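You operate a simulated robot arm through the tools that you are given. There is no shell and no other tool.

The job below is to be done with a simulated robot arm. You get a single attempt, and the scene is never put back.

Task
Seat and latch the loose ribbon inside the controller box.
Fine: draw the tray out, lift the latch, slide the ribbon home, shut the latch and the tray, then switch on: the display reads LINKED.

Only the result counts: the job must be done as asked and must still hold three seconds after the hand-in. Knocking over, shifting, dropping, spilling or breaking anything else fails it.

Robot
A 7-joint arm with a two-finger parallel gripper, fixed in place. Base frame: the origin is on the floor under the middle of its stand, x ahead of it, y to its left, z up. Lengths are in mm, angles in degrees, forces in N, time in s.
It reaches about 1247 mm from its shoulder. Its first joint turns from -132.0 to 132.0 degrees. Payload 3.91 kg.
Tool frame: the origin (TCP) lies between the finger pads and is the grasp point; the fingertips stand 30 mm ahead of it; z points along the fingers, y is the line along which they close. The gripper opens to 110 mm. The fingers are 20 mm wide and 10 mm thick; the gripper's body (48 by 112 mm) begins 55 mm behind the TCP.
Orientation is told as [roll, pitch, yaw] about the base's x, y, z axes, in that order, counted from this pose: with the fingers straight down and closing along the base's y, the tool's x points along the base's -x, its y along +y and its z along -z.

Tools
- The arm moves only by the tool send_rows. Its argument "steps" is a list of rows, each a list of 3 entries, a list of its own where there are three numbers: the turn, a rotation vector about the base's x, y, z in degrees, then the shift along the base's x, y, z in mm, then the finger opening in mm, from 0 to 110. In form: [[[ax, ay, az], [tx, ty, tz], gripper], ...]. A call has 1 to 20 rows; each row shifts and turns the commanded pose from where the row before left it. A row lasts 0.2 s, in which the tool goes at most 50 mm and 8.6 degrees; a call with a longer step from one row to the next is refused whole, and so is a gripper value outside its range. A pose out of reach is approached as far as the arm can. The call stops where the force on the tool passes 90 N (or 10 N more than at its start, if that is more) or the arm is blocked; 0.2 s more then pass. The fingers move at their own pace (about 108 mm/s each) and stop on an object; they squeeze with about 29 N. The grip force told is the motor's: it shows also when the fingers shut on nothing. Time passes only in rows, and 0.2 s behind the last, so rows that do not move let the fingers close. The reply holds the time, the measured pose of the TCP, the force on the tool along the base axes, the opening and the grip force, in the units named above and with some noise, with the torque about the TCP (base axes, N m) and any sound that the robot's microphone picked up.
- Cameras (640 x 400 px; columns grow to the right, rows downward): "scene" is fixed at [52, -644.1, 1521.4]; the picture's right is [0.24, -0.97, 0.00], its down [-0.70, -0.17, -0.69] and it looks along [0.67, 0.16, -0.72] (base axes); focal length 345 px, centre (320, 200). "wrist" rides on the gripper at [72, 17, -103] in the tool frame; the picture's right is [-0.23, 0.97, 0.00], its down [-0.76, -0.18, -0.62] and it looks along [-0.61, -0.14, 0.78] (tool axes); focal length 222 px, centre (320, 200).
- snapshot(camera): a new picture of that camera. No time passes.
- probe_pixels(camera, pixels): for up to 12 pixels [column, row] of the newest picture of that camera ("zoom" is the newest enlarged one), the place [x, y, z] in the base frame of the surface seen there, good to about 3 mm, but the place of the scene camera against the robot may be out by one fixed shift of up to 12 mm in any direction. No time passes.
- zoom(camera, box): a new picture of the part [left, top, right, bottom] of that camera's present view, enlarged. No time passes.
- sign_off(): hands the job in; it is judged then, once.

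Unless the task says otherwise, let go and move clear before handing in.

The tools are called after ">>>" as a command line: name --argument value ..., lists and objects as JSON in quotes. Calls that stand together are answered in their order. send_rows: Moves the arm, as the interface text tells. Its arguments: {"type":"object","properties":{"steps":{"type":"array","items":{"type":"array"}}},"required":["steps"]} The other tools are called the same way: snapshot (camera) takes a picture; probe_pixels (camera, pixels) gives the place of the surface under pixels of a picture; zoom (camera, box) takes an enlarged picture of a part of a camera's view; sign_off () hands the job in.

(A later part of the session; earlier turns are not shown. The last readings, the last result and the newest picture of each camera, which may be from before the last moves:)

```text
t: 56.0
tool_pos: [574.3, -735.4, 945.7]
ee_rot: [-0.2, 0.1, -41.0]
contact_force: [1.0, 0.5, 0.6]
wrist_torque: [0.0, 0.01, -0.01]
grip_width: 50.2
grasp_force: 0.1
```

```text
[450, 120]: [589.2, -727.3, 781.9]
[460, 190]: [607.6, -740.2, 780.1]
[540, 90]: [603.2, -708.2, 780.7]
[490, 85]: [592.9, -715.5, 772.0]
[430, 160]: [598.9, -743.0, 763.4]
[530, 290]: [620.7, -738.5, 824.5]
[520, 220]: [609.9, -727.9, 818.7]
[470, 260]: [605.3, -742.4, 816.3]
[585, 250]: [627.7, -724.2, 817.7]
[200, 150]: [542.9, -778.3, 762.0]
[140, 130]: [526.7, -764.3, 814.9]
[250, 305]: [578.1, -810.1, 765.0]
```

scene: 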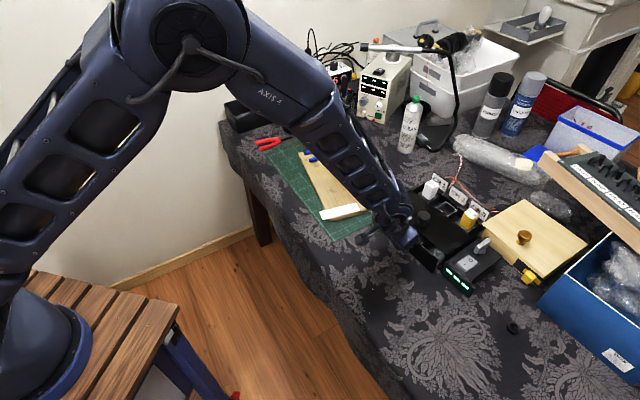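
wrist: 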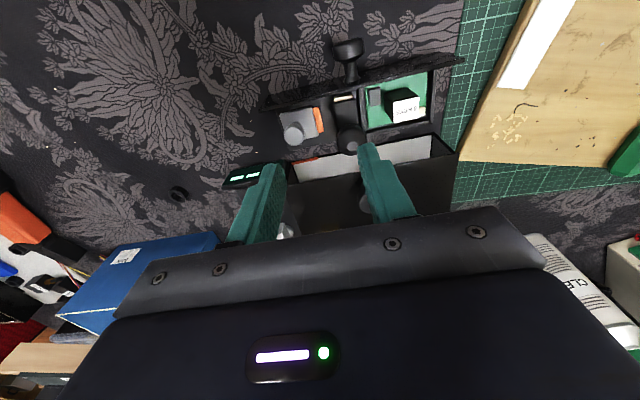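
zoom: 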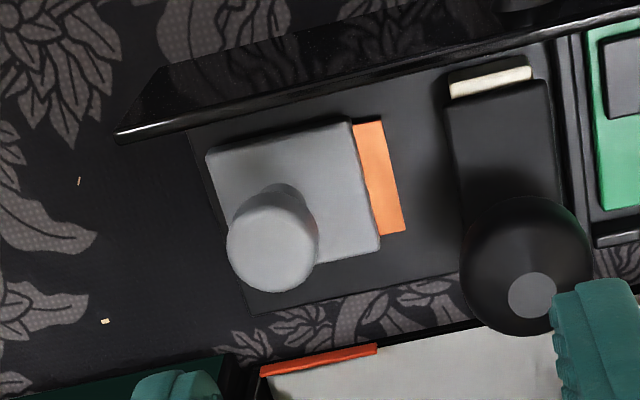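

The carrier knob's centre is about (567.5,-775,795) with a diameter of about 21 mm. The tongue (t −177) has to travel about 25 mm to the connector face (t ≈ −160). I'll rotate the gripper 90° so it grips the knob along the drawer's depth, clear of the raised lever.

>>> send_rows --steps '[[[0, 0, 0], [-3.4, -20, 0], 40], [[0, 0, 0], [-3.4, -19.5, 0], 40], [[0, 0, 8.2], [0, 0, -4], 36], [[0, 0, 8.2], [0, 0, -4], 36], [[0, 0, 8.2], [0, 0, -4], 36], [[0, 0, 8.2], [0, 0, -4], 36], [[0, 0, 8.2], [0, 0, -4], 36], [[0, 0, 8.2], [0, 0, -4], 36], [[0, 0, 8.2], [0, 0, -4], 36], [[0, 0, 8.2], [0, 0, -4], 36], [[0, 0, 8.2], [0, 0, -4], 36], [[0, 0, 8.2], [0, 0, -4], 36], [[0, 0, 8.0], [0, 0, -4], 36], [[0, 0, 0], [0, 0, 0], 36]]'

>>> snapshot --camera "wrist"

>>> zoom --camera "wrist" --box '[240, 80, 400, 190]'

```text
t: 59.0
tool_pos: [567.0, -773.4, 903.4]
ee_rot: [-0.2, 0.0, 49.1]
contact_force: [-0.3, -0.1, -1.4]
wrist_torque: [-0.03, 0.0, 0.01]
grip_width: 36.0
grasp_force: 0.0
```

```text
taken
```

wrist: 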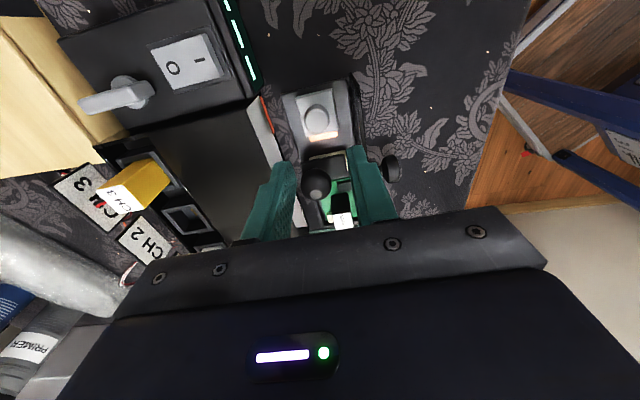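

```text
3.64 times, centred on (320, 135) of wrist
```

zoom: 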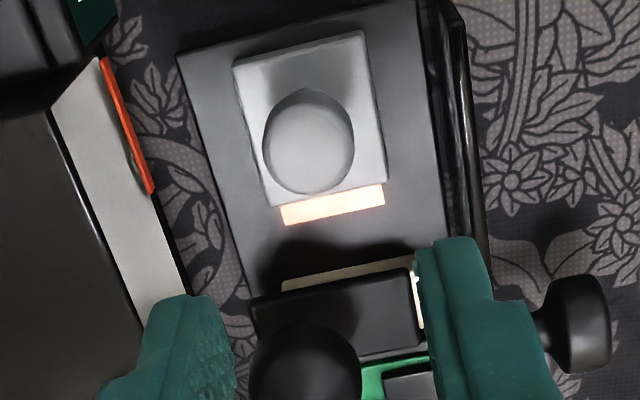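

There's a good view of the carrier: knob at zoom (308,145), orange tongue at (330,203), cream connector at (340,270). I'll probe the knob from here for accurate placement.

>>> probe_pixels --camera "zoom" --pixels '[[308, 150], [265, 150], [352, 150], [308, 190], [308, 110], [240, 60], [380, 180], [330, 205], [282, 220], [382, 200], [340, 268], [445, 120]]'

```text
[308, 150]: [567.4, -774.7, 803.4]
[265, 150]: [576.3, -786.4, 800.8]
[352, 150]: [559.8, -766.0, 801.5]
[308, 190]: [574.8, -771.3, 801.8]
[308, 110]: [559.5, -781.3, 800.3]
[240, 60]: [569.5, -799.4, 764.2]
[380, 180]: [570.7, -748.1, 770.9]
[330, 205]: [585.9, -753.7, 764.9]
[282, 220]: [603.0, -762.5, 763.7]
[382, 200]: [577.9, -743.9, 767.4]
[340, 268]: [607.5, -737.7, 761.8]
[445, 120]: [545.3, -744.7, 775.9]
```

Knob centre is (567.6,-775.6) and the panel's inner face is at s≈899, so clearance is fine. I'll descend with a 38 mm opening.

>>> send_rows --steps '[[[0, 0, 0], [0.3, -1.1, -25], 38], [[0, 0, 0], [0.3, -1.1, -25], 38], [[0, 0, 0], [0, 0, -20], 38], [[0, 0, 0], [0, 0, -10], 38], [[0, 0, 0], [0, 0, 0], 38]]'

>>> zoom --camera "wrist" --box '[240, 80, 400, 200]'

```text
t: 60.2
tool_pos: [567.9, -774.8, 823.1]
ee_rot: [-0.2, 0.0, 49.0]
contact_force: [-0.5, 0.7, -1.0]
wrist_torque: [-0.02, 0.02, -0.01]
grip_width: 38.2
grasp_force: 0.1
```

```text
3.33 times, centred on (320, 140) of wrist
```

zoom: 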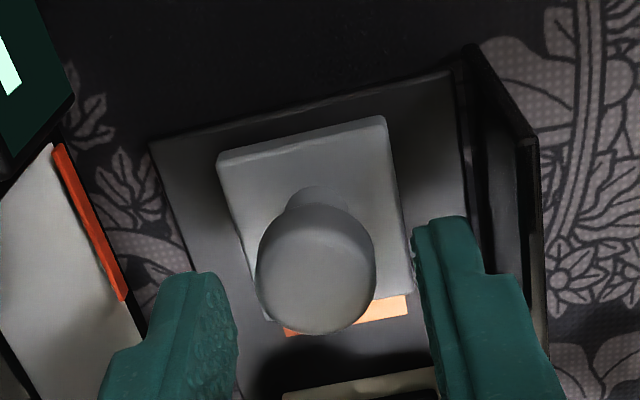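

The knob is centred between the fingers. I'll go down the last 15 mm and grip.

>>> send_rows --steps '[[[0, 0, 0], [0, 0, -8], 38], [[0, 0, 0], [0, 0, -7], 38], [[0, 0, 0], [0, 0, 0], 38], [[0, 0, 0], [0, 0, 0], 25], [[0, 0, 0], [0, 0, 0], 15], [[0, 0, 0], [0, 0, 0], 15]]'

>>> zoom --camera "wrist" --box '[240, 80, 400, 200]'

```text
t: 61.6
tool_pos: [567.9, -775.7, 809.1]
ee_rot: [-0.3, -0.1, 49.1]
contact_force: [0.3, -1.8, -0.3]
wrist_torque: [-0.05, 0.17, 0.04]
grip_width: 23.7
grasp_force: 44.9
```

```text
3.33 times, centred on (320, 140) of wrist
```

zoom: 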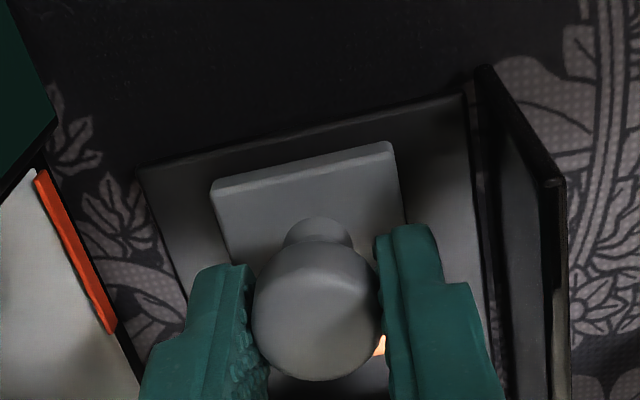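

Gripped at 23.7 mm with low forces. I'll slide it 8 mm toward the connector (+t) and read the force.

>>> send_rows --steps '[[[0, 0, 0], [2.63, 3.01, 0], 15], [[0, 0, 0], [2.63, 3.01, 0], 15], [[0, 0, 0], [0, 0, 0], 15]]'

>>> zoom --camera "wrist" --box '[240, 80, 400, 200]'

>>> zoom --camera "scene" --box '[390, 215, 450, 275]'

```text
t: 62.4
tool_pos: [573.4, -768.8, 806.7]
ee_rot: [-0.3, 0.1, 49.1]
contact_force: [0.4, -0.4, -2.1]
wrist_torque: [-0.12, 0.31, 0.12]
grip_width: 23.7
grasp_force: 44.9
```

```text
3.33 times, centred on (320, 140) of wrist
```

zoom: 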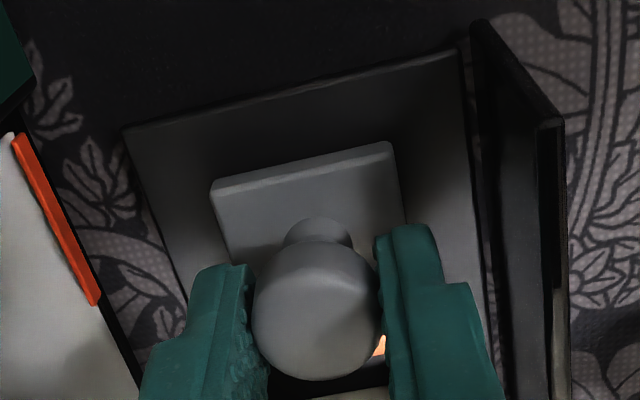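

```text
6.67 times, centred on (420, 245) of scene
```

zoom: 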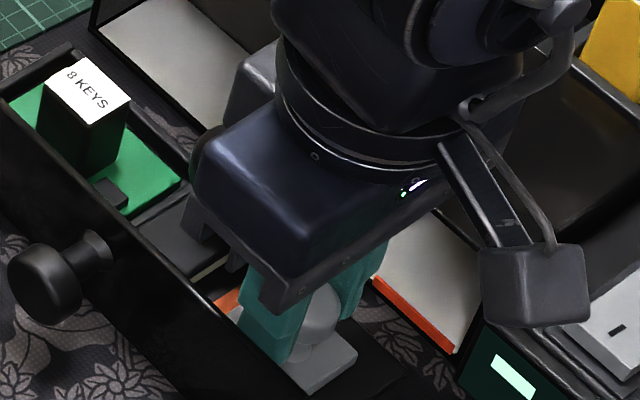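

The carrier moves freely with almost no force. I'll continue toward the connector in small steps.

>>> send_rows --steps '[[[0, 0, 0], [1.97, 2.26, 0], 15], [[0, 0, 0], [1.97, 2.26, 0], 15], [[0, 0, 0], [0, 0, 0], 15]]'

>>> zoom --camera "wrist" --box '[240, 80, 400, 220]'

>>> zoom --camera "scene" --box '[400, 235, 440, 275]'

```text
t: 63.2
tool_pos: [577.8, -764.2, 808.2]
ee_rot: [-0.2, 0.0, 49.1]
contact_force: [-1.2, 1.3, -4.5]
wrist_torque: [-0.26, 0.52, -0.07]
grip_width: 23.8
grasp_force: 45.8
```

```text
2.86 times, centred on (320, 150) of wrist
```

zoom: 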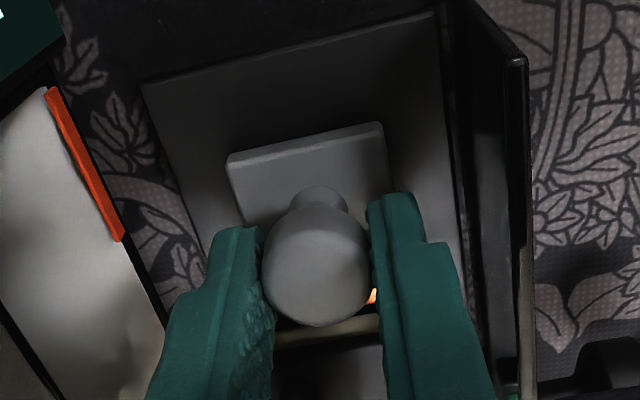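

```text
10.00 times, centred on (420, 255) of scene
```

zoom: 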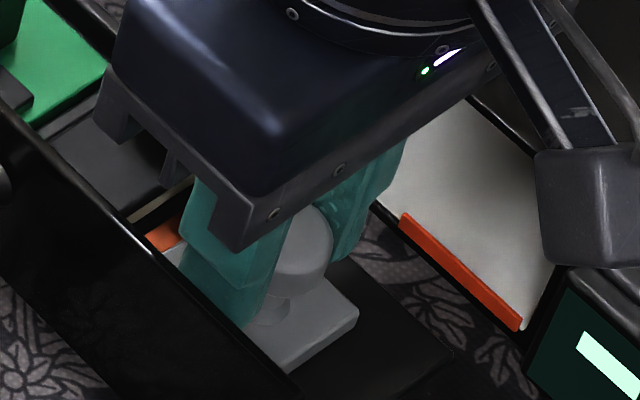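

The tongue is at the connector mouth (cream strip at (330,330)) and forces remain low. Continuing with 3 mm steps.

>>> send_rows --steps '[[[0, 0, 0], [1.97, 2.26, 0.3], 15], [[0, 0, 0], [0, 0, 0], 15]]'

>>> send_rows --steps '[[[0, 0, 0], [1.97, 2.26, 0], 15], [[0, 0, 0], [0, 0, 0], 15]]'

>>> zoom --camera "wrist" --box '[240, 80, 400, 220]'

>>> zoom --camera "scene" --box '[400, 235, 440, 275]'

```text
t: 63.8
tool_pos: [579.3, -763.7, 807.6]
ee_rot: [-0.2, 0.0, 49.0]
contact_force: [-1.2, 2.2, -4.9]
wrist_torque: [-0.12, 0.33, -0.08]
grip_width: 23.9
grasp_force: 45.4
```

```text
t: 64.4
tool_pos: [582.3, -760.3, 808.2]
ee_rot: [-0.2, 0.0, 49.0]
contact_force: [0.4, 1.1, -5.5]
wrist_torque: [-0.17, 0.31, -0.08]
grip_width: 23.6
grasp_force: 45.2
```

```text
2.86 times, centred on (320, 150) of wrist
```

zoom: 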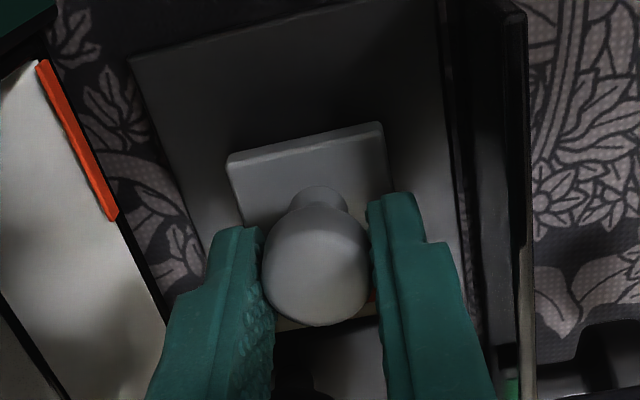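

```text
10.00 times, centred on (420, 255) of scene
```

zoom: 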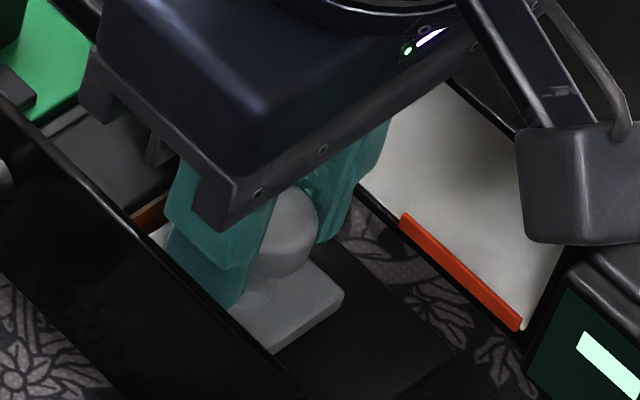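

The tongue is entering the connector with no resistance, and about 5 mm remains before the block meets the housing. I'll continue in 2 mm steps until there's contact force.

>>> send_rows --steps '[[[0, 0, 0], [1.31, 1.5, 0], 15], [[0, 0, 0], [0, 0, 0], 15]]'

>>> send_rows --steps '[[[0, 0, 0], [1.31, 1.5, 0], 15], [[0, 0, 0], [0, 0, 0], 15]]'

>>> zoom --camera "wrist" --box '[240, 80, 400, 220]'

>>> zoom --camera "scene" --box '[400, 235, 440, 275]'

```text
t: 65.0
tool_pos: [581.7, -758.2, 807.5]
ee_rot: [-0.2, 0.0, 49.0]
contact_force: [-1.2, -0.1, -8.0]
wrist_torque: [-0.05, 0.17, -0.07]
grip_width: 23.7
grasp_force: 44.7
```

```text
t: 65.6
tool_pos: [584.1, -757.8, 807.9]
ee_rot: [-0.2, 0.1, 48.9]
contact_force: [-1.6, 1.0, -11.4]
wrist_torque: [-0.2, 0.39, 0.02]
grip_width: 23.7
grasp_force: 45.8
```

```text
2.86 times, centred on (320, 150) of wrist
```

zoom: 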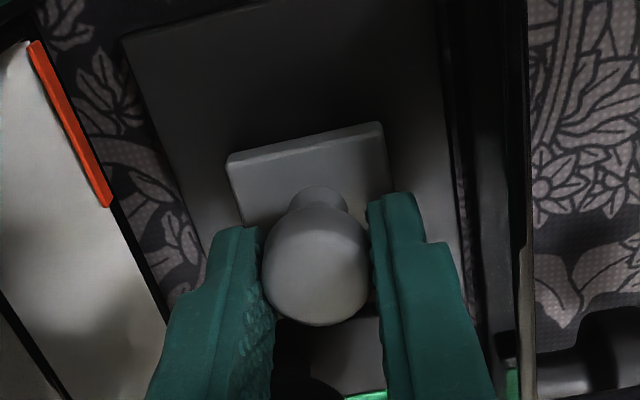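

```text
10.00 times, centred on (420, 255) of scene
```

zoom: 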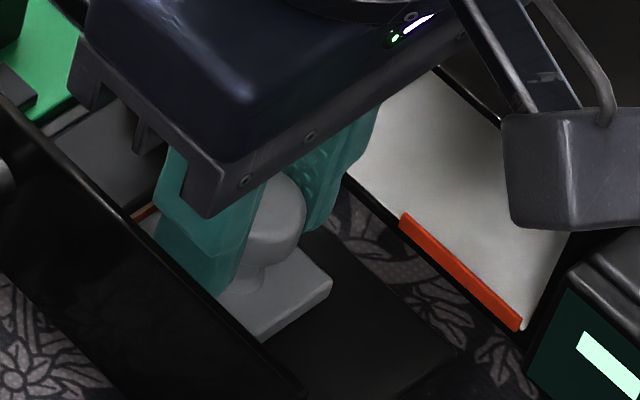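

A thin orange sliver is still visible at scene-zoom (140,212) and there's no insertion resistance yet. I'll lower slightly to relieve the vertical load and keep pushing in small steps.

>>> send_rows --steps '[[[0, 0, 0], [0, 0, -0.5], 15], [[0, 0, 0], [1.31, 1.5, 0], 15], [[0, 0, 0], [0, 0, 0], 15]]'

>>> send_rows --steps '[[[0, 0, 0], [1.0, 1.13, 0], 15], [[0, 0, 0], [0, 0, 0], 15]]'

>>> zoom --camera "wrist" --box '[240, 80, 400, 220]'

>>> zoom --camera "scene" --box '[400, 235, 440, 275]'

```text
t: 66.4
tool_pos: [585.3, -756.6, 807.8]
ee_rot: [-0.3, 0.0, 49.0]
contact_force: [-0.2, -1.0, 0.7]
wrist_torque: [0.35, -0.09, -0.1]
grip_width: 23.5
grasp_force: 45.4
```

```text
t: 67.0
tool_pos: [585.3, -755.7, 807.5]
ee_rot: [-0.3, 0.1, 48.9]
contact_force: [-6.4, -11.4, 3.2]
wrist_torque: [-0.05, 0.07, -0.03]
grip_width: 23.9
grasp_force: 45.4
```

```text
2.86 times, centred on (320, 150) of wrist
```

zoom: 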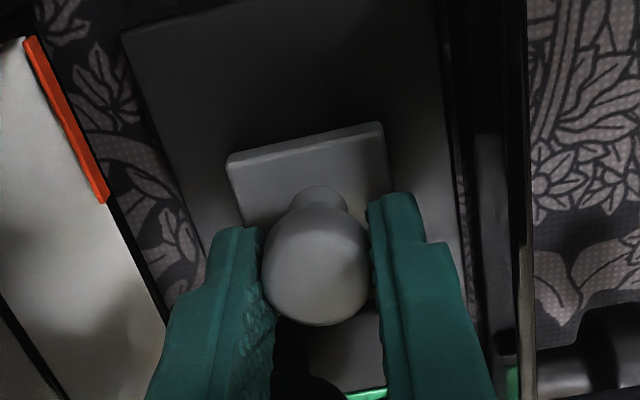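

```text
10.00 times, centred on (420, 255) of scene
```

zoom: 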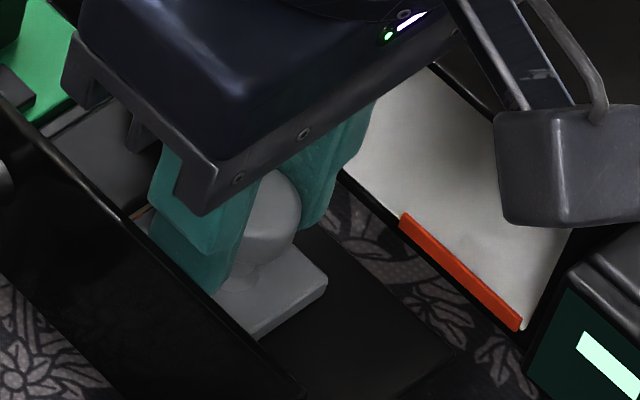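

Resistance of about 13 N along the insertion direction after 26.5 mm: the block has met the connector. One more gentle nudge to make sure it's fully home.

>>> send_rows --steps '[[[0, 0, 0], [0.66, 0.75, 0], 15], [[0, 0, 0], [0, 0, 0], 15]]'

>>> zoom --camera "scene" --box '[400, 235, 440, 275]'

```text
t: 67.6
tool_pos: [585.0, -755.0, 808.1]
ee_rot: [-0.4, 0.0, 48.9]
contact_force: [-19.3, -26.3, 3.0]
wrist_torque: [-0.36, 0.49, -0.1]
grip_width: 23.8
grasp_force: 44.5
```

```text
10.00 times, centred on (420, 255) of scene
```

zoom: 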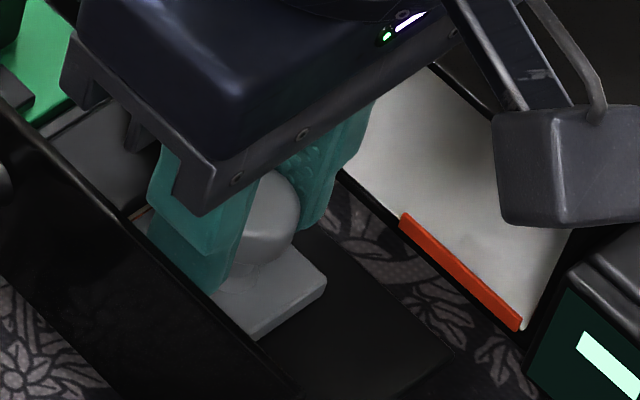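

Force rises to about 32 N with no motion: the ribbon is home. I'll open straight away without pulling back and retreat upward.

>>> send_rows --steps '[[[0, 0, 0], [0, 0, 0], 38], [[0, 0, 0], [0, 0, 0], 38], [[0, 0, 0], [-0.5, -0.6, 0], 38], [[0, 0, 0], [-0.8, -0.9, 25], 38], [[0, 0, 0], [-5, -6, 40], 38], [[0, 0, 0], [-10, -10, 40], 38], [[0, 0, 0], [0, 0, 0], 38]]'

>>> snapshot --camera "wrist"

>>> zoom --camera "wrist" --box '[240, 60, 400, 200]'

```text
t: 69.2
tool_pos: [571.7, -770.1, 913.5]
ee_rot: [-0.1, 0.1, 49.1]
contact_force: [-0.3, 0.0, -0.7]
wrist_torque: [0.01, -0.01, -0.01]
grip_width: 38.1
grasp_force: 0.1
```

```text
taken
```

wrist: 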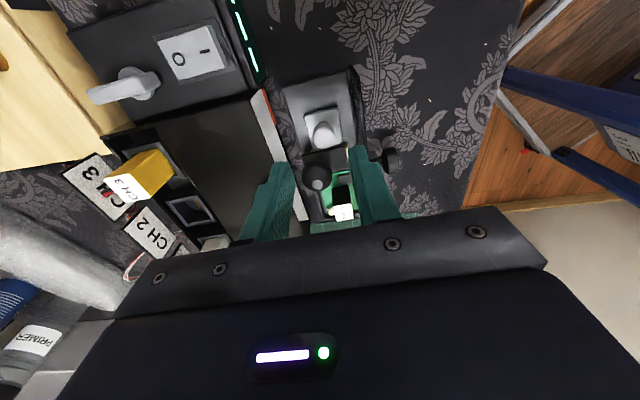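

```text
2.86 times, centred on (320, 130) of wrist
```

zoom: 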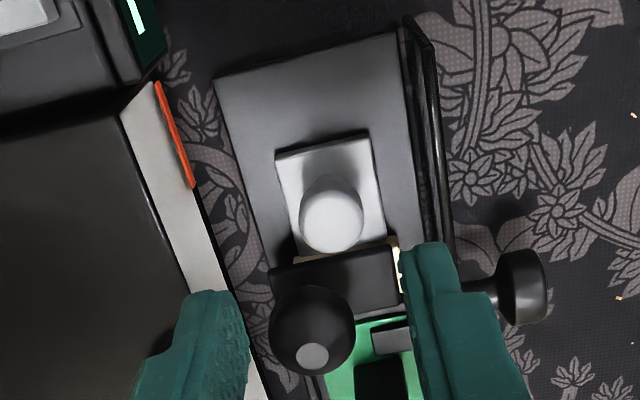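

The block now abuts the connector with no orange showing. I'll zoom in to verify before latching.

>>> zoom --camera "wrist" --box '[300, 100, 350, 190]'

>>> probe_pixels --camera "wrist" --pixels '[[322, 131], [306, 112], [345, 108], [318, 178], [317, 185], [330, 155], [346, 100], [366, 100]]'

```text
4.44 times, centred on (325, 145) of wrist
```

zoom: 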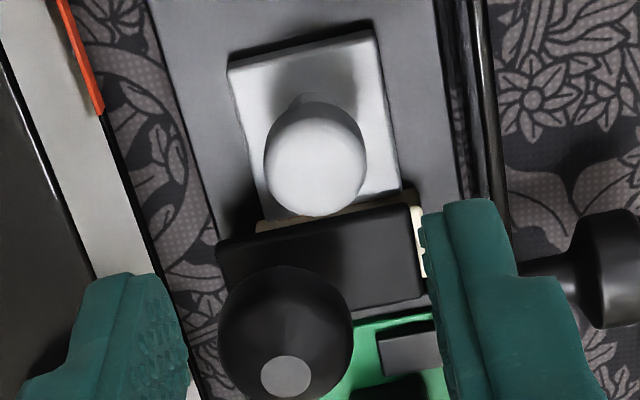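

```text
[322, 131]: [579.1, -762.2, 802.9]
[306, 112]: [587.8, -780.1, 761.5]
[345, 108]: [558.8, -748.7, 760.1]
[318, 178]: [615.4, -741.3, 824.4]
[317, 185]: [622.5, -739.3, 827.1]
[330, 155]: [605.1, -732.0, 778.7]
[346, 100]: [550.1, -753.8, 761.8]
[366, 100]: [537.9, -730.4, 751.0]
```

The ribbon is seated against the connector and the lever is still up. Next I'll go back to yaw −41° above the lever to close it.

>>> send_rows --steps '[[[0, 0, -8.2], [3, 4.5, 3], 50], [[0, 0, -8.2], [3, 4.5, 3], 50], [[0, 0, -8.2], [3, 4.5, 3], 50], [[0, 0, -8.2], [3, 4.5, 3], 50], [[0, 0, -8.2], [3, 4.5, 3], 50], [[0, 0, -8.2], [3, 4.5, 3], 50], [[0, 0, -8.2], [3, 4.5, 3], 50], [[0, 0, -8.2], [3, 4.5, 3], 50], [[0, 0, -8.2], [3, 4.5, 3], 50], [[0, 0, -8.2], [3, 4.5, 3], 50], [[0, 0, -8.0], [3, 4.5, 3], 50], [[0, 0, 0], [0, 0, 0], 50]]'

>>> snapshot --camera "wrist"

>>> zoom --camera "wrist" --box '[250, 80, 380, 170]'

```text
t: 71.8
tool_pos: [603.1, -721.9, 947.3]
ee_rot: [-0.2, -0.1, -41.1]
contact_force: [0.1, -0.1, 0.5]
wrist_torque: [0.02, 0.0, -0.04]
grip_width: 50.2
grasp_force: 0.0
```

```text
taken
```

wrist: 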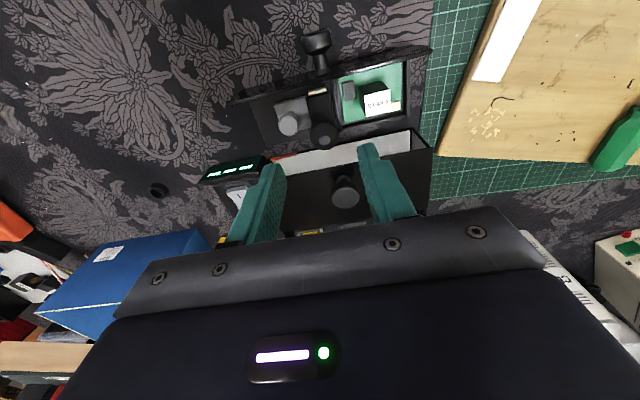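

```text
4.44 times, centred on (315, 125) of wrist
```

zoom: 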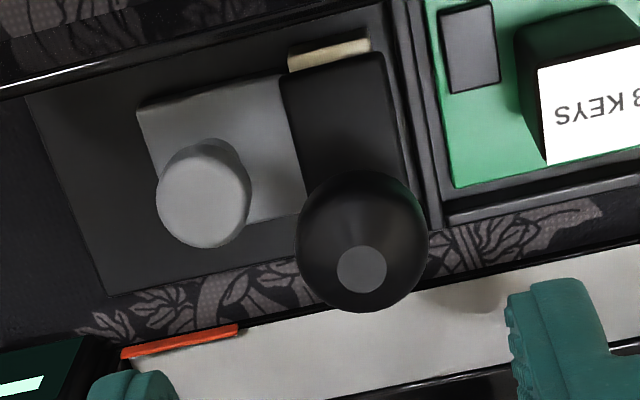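

>>> probe_pixels --camera "zoom" --pixels '[[360, 268], [362, 210], [362, 240], [305, 240], [420, 235], [362, 300], [290, 110], [205, 205], [295, 190], [330, 55], [265, 210], [380, 70]]'

>>> probe_pixels --camera "wrist" --pixels '[[245, 98], [425, 50], [317, 37]]'

```text
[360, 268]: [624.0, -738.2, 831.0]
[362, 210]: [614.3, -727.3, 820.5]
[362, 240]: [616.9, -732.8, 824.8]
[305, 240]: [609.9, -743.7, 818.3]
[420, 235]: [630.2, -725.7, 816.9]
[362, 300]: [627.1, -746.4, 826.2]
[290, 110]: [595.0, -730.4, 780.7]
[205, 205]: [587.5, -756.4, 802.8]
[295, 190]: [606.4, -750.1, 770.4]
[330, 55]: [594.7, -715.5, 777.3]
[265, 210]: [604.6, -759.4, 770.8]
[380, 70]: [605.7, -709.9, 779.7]
```

```text
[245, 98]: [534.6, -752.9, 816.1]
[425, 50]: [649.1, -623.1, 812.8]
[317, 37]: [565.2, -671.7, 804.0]
```

Ball centre is about (s 953, z 812), with the lever upright. I'll approach with the tool tilted −15°, grip the ball, then rotate it forward and down about its pivot.

>>> send_rows --steps '[[[4.93, 5.64, 0], [10.2, -9.5, -21], 50], [[4.93, 5.64, 0], [10.2, -9.5, -21], 50], [[0, 0, 0], [10.3, -9.4, -20.6], 50], [[0, 0, 0], [0, 0, 0], 50]]'

>>> snapshot --camera "wrist"

>>> zoom --camera "wrist" --box '[240, 80, 400, 190]'

```text
t: 72.8
tool_pos: [635.1, -748.3, 884.2]
ee_rot: [-0.2, 15.0, -41.0]
contact_force: [-1.0, -0.6, -0.3]
wrist_torque: [-0.02, 0.01, 0.03]
grip_width: 50.3
grasp_force: 0.1
```

```text
taken
```

wrist: 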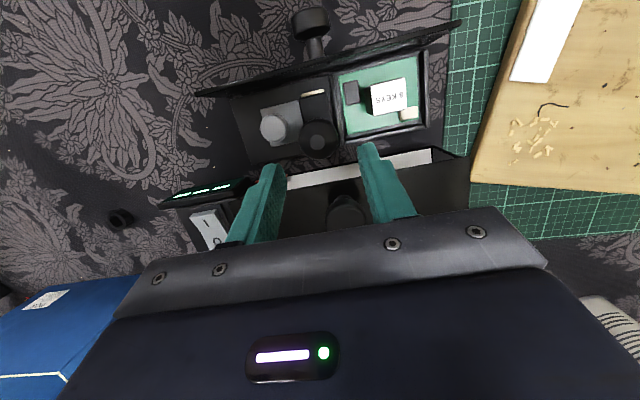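

```text
3.64 times, centred on (320, 135) of wrist
```

zoom: 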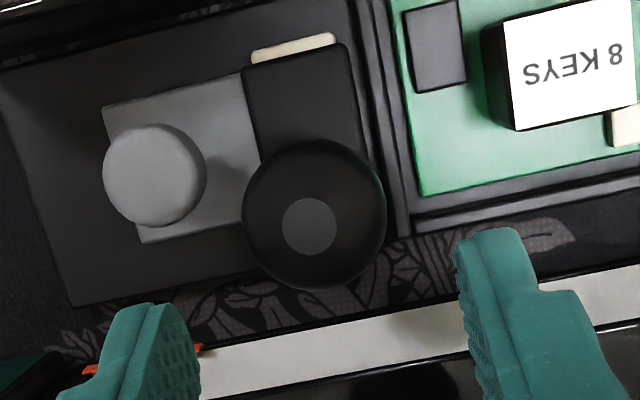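

The grey knob now sits close to the lever's path (its right edge at t≈−172), so fully closing with a side grip could hit it. I'll grip the ball near the fingertips, staying above the knob top, rotate the first ~25°, then press the lever shut from above. Approaching with 42 mm opening.

>>> send_rows --steps '[[[0, 0, 0], [-3.7, 2.1, -16], 42], [[0, 0, 0], [-3.7, 2.1, -16], 42], [[0, 0, 0], [-3.6, 2.2, -15.6], 42], [[0, 0, 0], [0, 0, 0], 42]]'

>>> zoom --camera "wrist" --box '[240, 80, 400, 190]'

```text
t: 73.8
tool_pos: [623.1, -744.9, 835.9]
ee_rot: [-0.2, 15.0, -41.0]
contact_force: [0.6, 0.1, -0.4]
wrist_torque: [0.04, -0.04, 0.01]
grip_width: 41.9
grasp_force: 0.0
```

```text
3.64 times, centred on (320, 135) of wrist
```

zoom: 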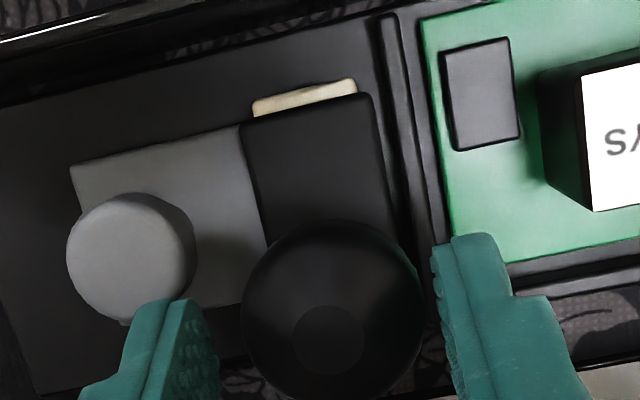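

The ball sits between the fingertips, slightly right of centre. I'll correct laterally by about 2 mm and close.

>>> send_rows --steps '[[[0, 0, 0], [1.3, 1.5, 0], 42], [[0, 0, 0], [0, 0, 0], 32], [[0, 0, 0], [0, 0, 0], 20], [[0, 0, 0], [0, 0, 0], 20]]'

>>> zoom --camera "wrist" --box '[240, 80, 400, 190]'

```text
t: 74.8
tool_pos: [624.9, -742.9, 835.4]
ee_rot: [-0.3, 15.0, -41.0]
contact_force: [-3.7, -5.9, -0.9]
wrist_torque: [0.18, -0.25, 0.05]
grip_width: 33.2
grasp_force: 45.4
```

```text
3.64 times, centred on (320, 135) of wrist
```

zoom: 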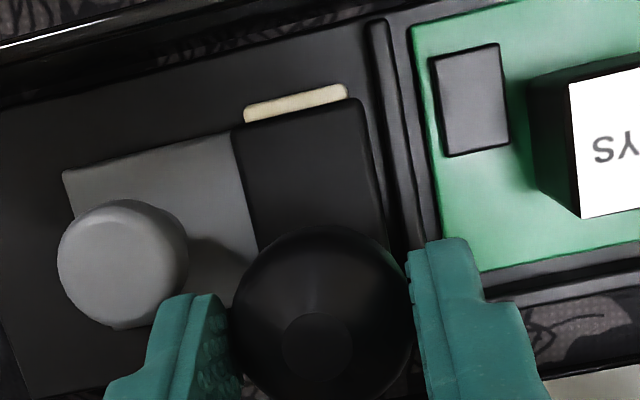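

Gripped at 33.2 mm. I'll rotate the lever back toward closed by 15° about its pivot and check.

>>> send_rows --steps '[[[-3.28, -3.76, 0], [-3.55, 3.1, 0.23], 20], [[-3.28, -3.76, 0], [-3.55, 3.1, -0.18], 20], [[-3.28, -3.76, 0], [-3.52, 3.07, -0.59], 20], [[0, 0, 0], [0, 0, 0], 20]]'

>>> zoom --camera "wrist" --box '[240, 80, 400, 190]'

>>> zoom --camera "scene" --box '[390, 200, 470, 270]'

```text
t: 75.8
tool_pos: [613.4, -733.4, 835.4]
ee_rot: [-0.2, 0.1, -41.0]
contact_force: [-7.3, -4.9, -9.7]
wrist_torque: [0.28, 0.05, 0.08]
grip_width: 33.2
grasp_force: 45.2
```

```text
3.64 times, centred on (320, 135) of wrist
```

zoom: 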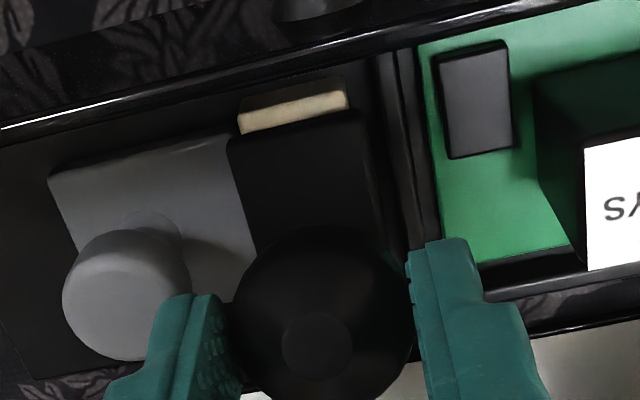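

```text
5.71 times, centred on (430, 235) of scene
```

zoom: 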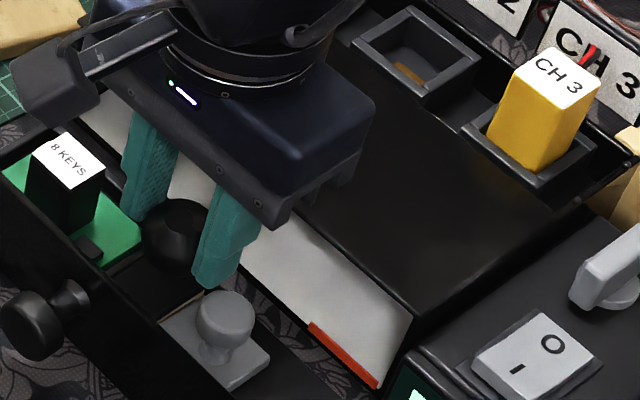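

The lever is following. I'll rotate another 10°, then check clearance from the grey knob.

>>> send_rows --steps '[[[-3.28, -3.76, 0], [-3.47, 3.03, -0.8], 20], [[-3.28, -3.76, 0], [-3.4, 2.97, -1.2], 20], [[0, 0, 0], [0, 0, 0], 20]]'

>>> zoom --camera "wrist" --box '[240, 80, 400, 190]'

>>> zoom --camera "scene" --box '[390, 200, 470, 270]'

```text
t: 76.6
tool_pos: [607.1, -727.8, 832.2]
ee_rot: [-0.2, -9.9, -41.0]
contact_force: [-8.3, -6.1, -17.9]
wrist_torque: [0.56, 0.26, 0.08]
grip_width: 33.5
grasp_force: 44.6
```

```text
3.64 times, centred on (320, 135) of wrist
```

zoom: 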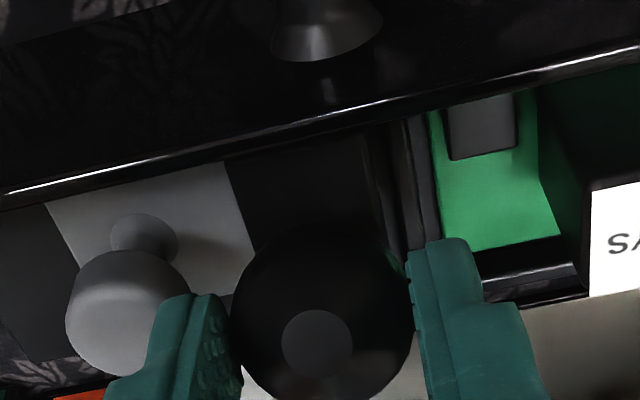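

```text
5.71 times, centred on (430, 235) of scene
```

zoom: 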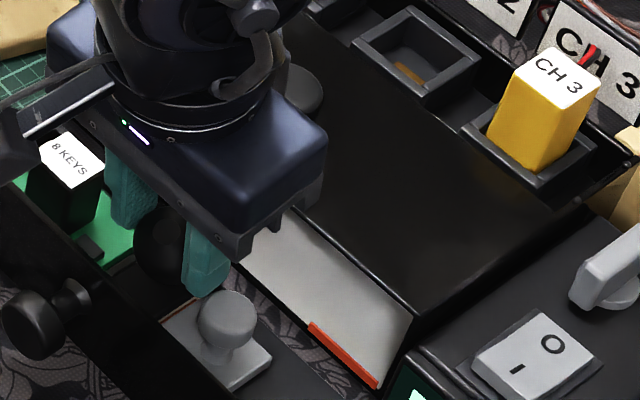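

The lever is down to about 63°. The fingertips are just above the grey knob, so I'll open only slightly, withdraw straight along the tool axis, then close the fingers and position above the ball for pressing.

>>> send_rows --steps '[[[0, 0, 0], [0, 0, 0], 36], [[0, 0, 0], [0, 0, 0], 36], [[0, 0, 0], [-1.3, 1.1, 9.8], 36], [[0, 0, 0], [-1.3, 1.1, 9.8], 36], [[0, 0, 0], [-1.3, 1.1, 20], 36], [[3.28, 3.76, 0], [-15, 13, 30], 20], [[3.28, 3.76, 0], [-10, 9, 30], 0], [[0, 0, 0], [0, 0, 0], 0], [[0, 0, 0], [0, 0, 0], 0]]'

>>> snapshot --camera "wrist"

>>> zoom --camera "wrist" --box '[260, 80, 390, 170]'

>>> zoom --camera "scene" --box '[390, 215, 450, 275]'

```text
t: 78.6
tool_pos: [577.4, -701.3, 933.3]
ee_rot: [-0.2, 0.0, -40.9]
contact_force: [0.1, 0.0, -0.7]
wrist_torque: [-0.01, 0.03, 0.03]
grip_width: 0.1
grasp_force: 29.5
```

```text
taken
```

wrist: 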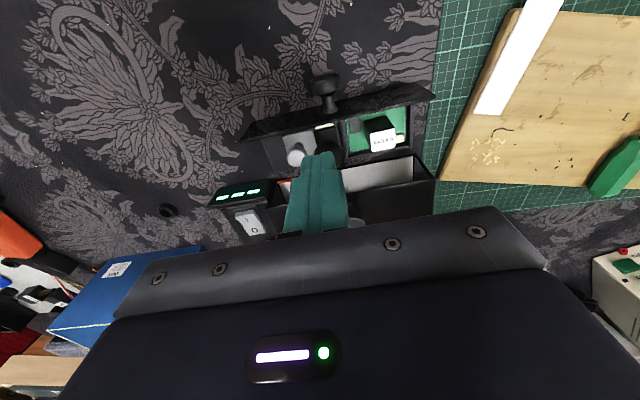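

```text
4.44 times, centred on (325, 125) of wrist
```

zoom: 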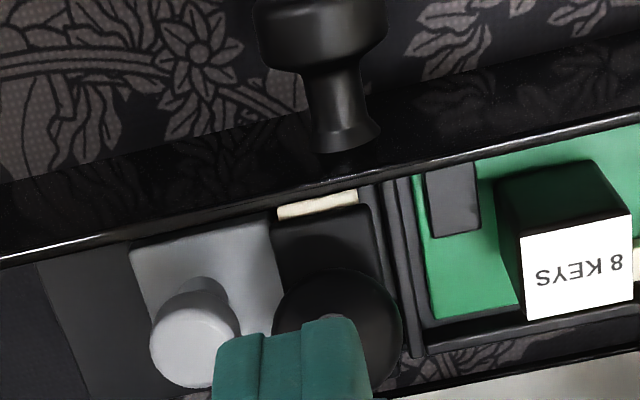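

```text
6.67 times, centred on (420, 245) of scene
```

zoom: 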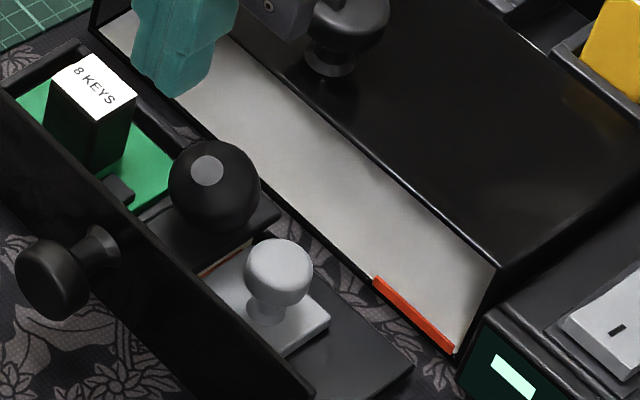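

Lever is at about 65°. A thin line is visible between the block and connector at (225,258), so I'll zoom to see whether the ribbon stayed fully home.

>>> zoom --camera "scene" --box '[405, 240, 430, 262]'

>>> zoom --camera "wrist" --box '[285, 120, 345, 165]'

```text
16.00 times, centred on (418, 251) of scene
```

zoom: 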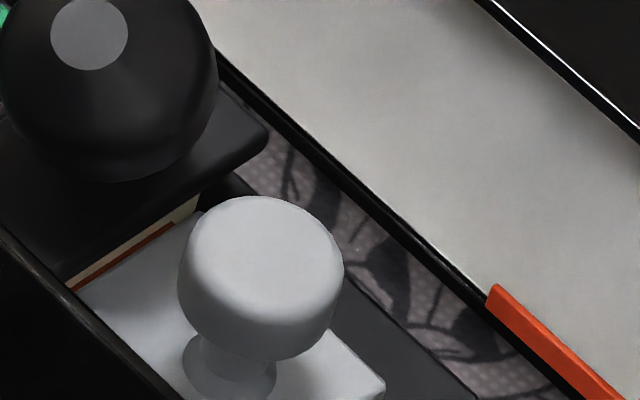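

```text
8.89 times, centred on (315, 142) of wrist
```

zoom: 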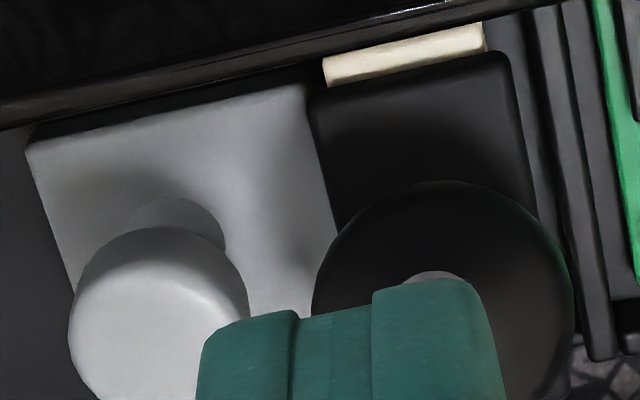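

A line of about 1 mm of orange remains at the mouth. I'll probe the knob position to check whether the carrier rebounded from where it bottomed out (knob t≈−183.4).

>>> probe_pixels --camera "zoom" --pixels '[[158, 310], [75, 310], [245, 300], [160, 245], [310, 150], [320, 90], [35, 150], [330, 220], [300, 100]]'

>>> zoom --camera "scene" --box '[400, 235, 440, 275]'

```text
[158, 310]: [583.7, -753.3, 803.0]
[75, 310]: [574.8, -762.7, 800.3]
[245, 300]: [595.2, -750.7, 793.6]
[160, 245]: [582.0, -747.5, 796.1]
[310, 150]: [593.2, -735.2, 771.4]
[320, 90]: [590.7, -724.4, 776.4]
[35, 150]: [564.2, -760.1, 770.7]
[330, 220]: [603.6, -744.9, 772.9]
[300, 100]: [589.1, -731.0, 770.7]
```

```text
10.00 times, centred on (420, 255) of scene
```

zoom: 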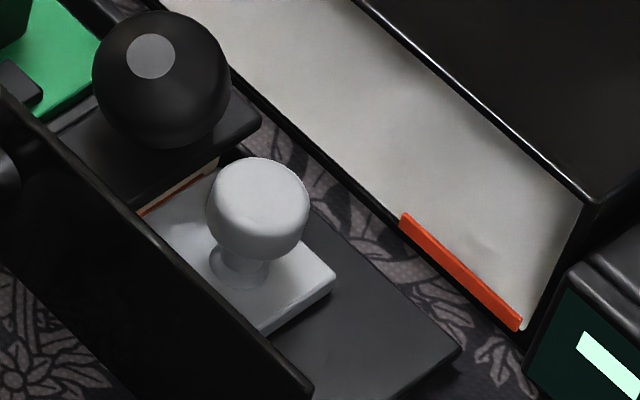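

The carrier is where it bottomed out (knob t≈−183) and hasn't rebounded. Now I'll bring the closed fingertips above the ball and press the lever down.

>>> send_rows --steps '[[[0, 0, 0], [14.4, -12, -20], 0], [[0, 0, 0], [14.4, -11.9, -20], 0], [[0, 0, 0], [0, 0, -20], 0], [[0, 0, 0], [0, 0, -8], 0], [[0, 0, 0], [0, 0, 0], 0]]'

>>> snapshot --camera "wrist"

>>> zoom --camera "scene" --box '[390, 200, 450, 270]'

```text
t: 79.8
tool_pos: [607.0, -726.0, 865.4]
ee_rot: [-0.2, 0.0, -41.0]
contact_force: [0.2, 0.0, 0.4]
wrist_torque: [0.0, 0.0, 0.02]
grip_width: 0.0
grasp_force: 28.9
```

```text
taken
```

wrist: 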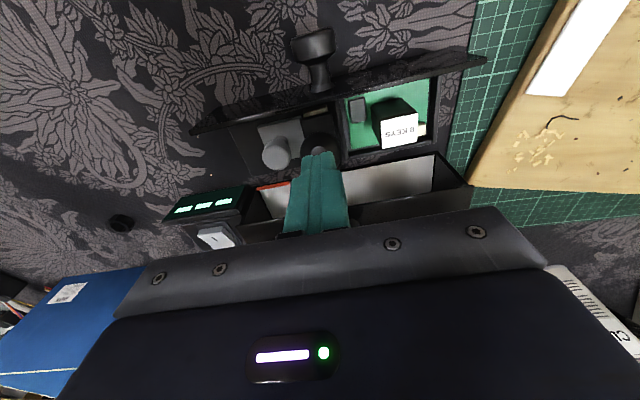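

```text
5.71 times, centred on (420, 235) of scene
```

zoom: 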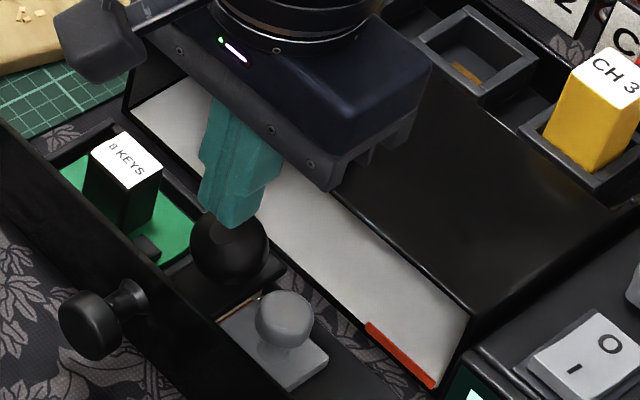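

The closed tips are directly above the ball. I'll press down in small steps and monitor force.

>>> send_rows --steps '[[[0, 0, 0], [0, 0, -5], 0], [[0, 0, 0], [0, 0, -4], 0], [[0, 0, 0], [0, 0, -2], 0], [[0, 0, 0], [0, 0, 0], 0]]'

>>> zoom --camera "scene" --box '[390, 200, 450, 270]'

```text
t: 80.8
tool_pos: [607.5, -725.2, 854.8]
ee_rot: [-0.2, 0.1, -41.0]
contact_force: [0.0, 0.4, -0.6]
wrist_torque: [-0.03, 0.02, -0.01]
grip_width: 0.0
grasp_force: 29.0
```

```text
5.71 times, centred on (420, 235) of scene
```

zoom: 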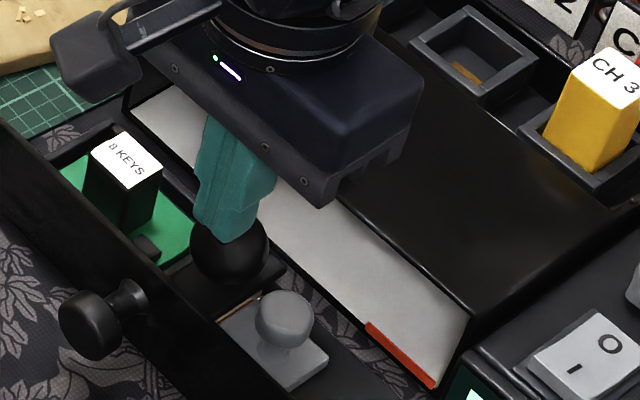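

>>> send_rows --steps '[[[0, 0, 0], [0, 0, -2], 0], [[0, 0, 0], [0, 0, -2], 0], [[0, 0, 0], [0, 0, 0], 0]]'

>>> send_rows --steps '[[[0, 0, 0], [0, 0, -2], 0], [[0, 0, 0], [0, 0, 0], 0]]'

>>> send_rows --steps '[[[0, 0, 0], [0, 0, -2], 0], [[0, 0, 0], [0, 0, 0], 0]]'

>>> zoom --camera "scene" --box '[390, 200, 450, 270]'

```text
t: 81.6
tool_pos: [607.2, -725.7, 848.5]
ee_rot: [-0.2, 0.0, -41.0]
contact_force: [-0.1, -0.4, -0.7]
wrist_torque: [0.0, 0.0, -0.01]
grip_width: 0.0
grasp_force: 28.5
```

```text
t: 82.2
tool_pos: [607.3, -726.9, 848.1]
ee_rot: [-0.3, 0.0, -41.0]
contact_force: [1.2, 0.3, 0.5]
wrist_torque: [-0.02, 0.01, -0.01]
grip_width: 0.0
grasp_force: 29.0
```

```text
t: 82.8
tool_pos: [607.1, -726.2, 845.8]
ee_rot: [-0.2, 0.0, -41.0]
contact_force: [0.4, 0.2, 0.3]
wrist_torque: [0.0, 0.03, 0.03]
grip_width: 0.3
grasp_force: 29.2
```

```text
5.71 times, centred on (420, 235) of scene
```

zoom: 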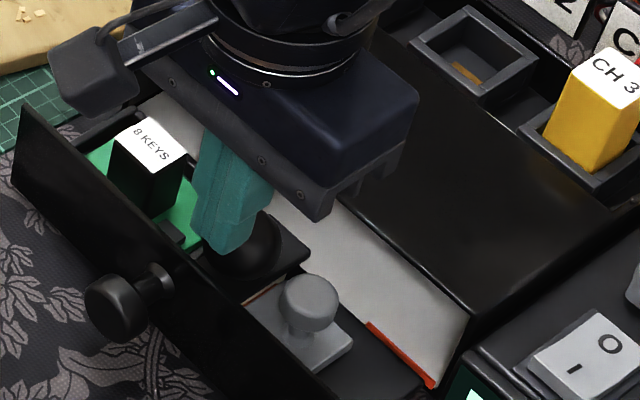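

The tips contacted the front of the ball and the tray slid inward about 10–15 mm instead. I'll lift off and re-measure the ball's position.

>>> send_rows --steps '[[[0, 0, 0], [0, 0, 20], 0], [[0, 0, 0], [-15, 13, 40], 0], [[0, 0, 0], [-25, 22, 30], 0], [[0, 0, 0], [-25, 22, 10], 0], [[0, 0, 0], [0, 0, 0], 0]]'

>>> snapshot --camera "wrist"

>>> zoom --camera "wrist" --box '[240, 100, 420, 220]'

>>> zoom --camera "scene" --box '[380, 190, 460, 280]'

```text
t: 84.0
tool_pos: [543.0, -665.3, 945.9]
ee_rot: [-0.2, -0.1, -41.0]
contact_force: [0.4, 0.4, 0.0]
wrist_torque: [-0.04, -0.03, -0.02]
grip_width: 0.0
grasp_force: 29.0
```

```text
taken
```

wrist: 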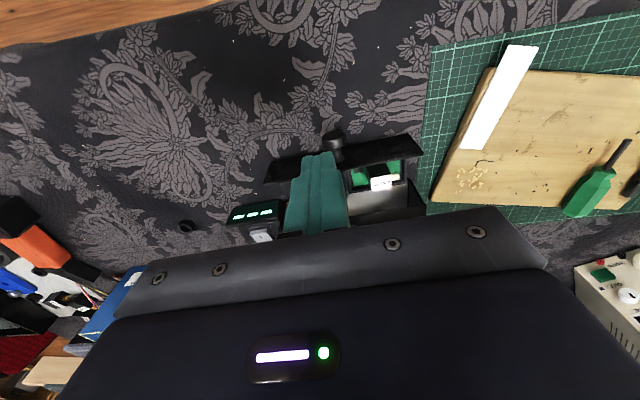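

```text
3.33 times, centred on (330, 160) of wrist
```

zoom: 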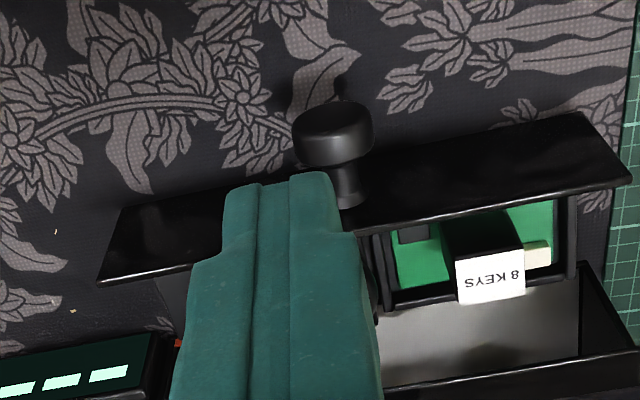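

```text
4.44 times, centred on (420, 235) of scene
```

zoom: 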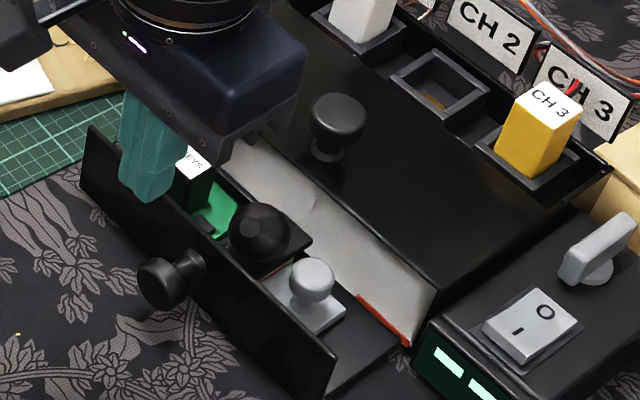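

The lever's facet now faces forward at (245,228), so it rotated down substantially while the tray moved in. I'll zoom for detail.

>>> zoom --camera "scene" --box '[400, 220, 440, 265]'

>>> send_rows --steps '[[[0, 0, 0], [12, -10, 0], 40], [[0, 0, 0], [12, -10, 0], 60], [[0, 0, 0], [12, -10, 0], 60], [[0, 0, 0], [10, -9, 0], 60], [[0, 0, 0], [0, 0, 0], 60]]'

>>> snapshot --camera "wrist"

>>> zoom --camera "wrist" --box '[240, 90, 400, 190]'

```text
8.89 times, centred on (420, 242) of scene
```

zoom: 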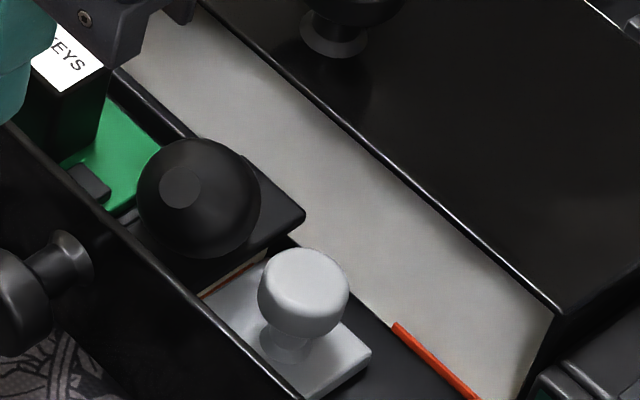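

```text
t: 85.2
tool_pos: [589.4, -706.9, 946.7]
ee_rot: [-0.2, 0.0, -41.0]
contact_force: [-0.1, 0.4, -1.2]
wrist_torque: [0.02, 0.0, 0.0]
grip_width: 60.2
grasp_force: 0.1
```

```text
taken
```

wrist: 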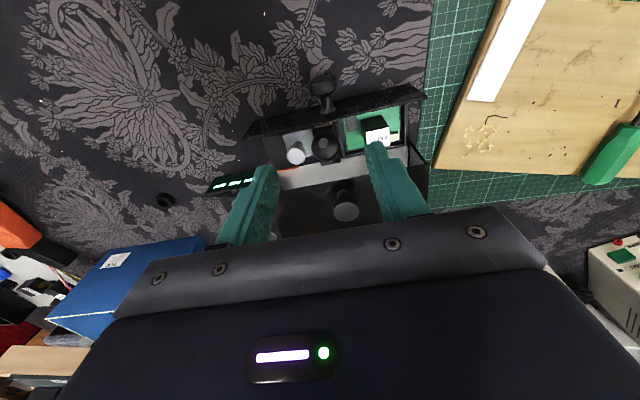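

```text
4.00 times, centred on (320, 140) of wrist
```

zoom: 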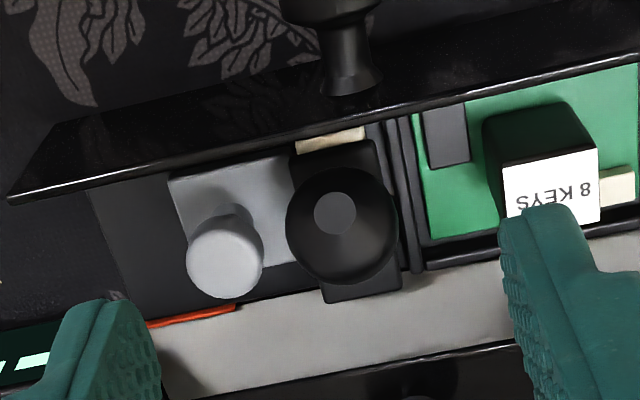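

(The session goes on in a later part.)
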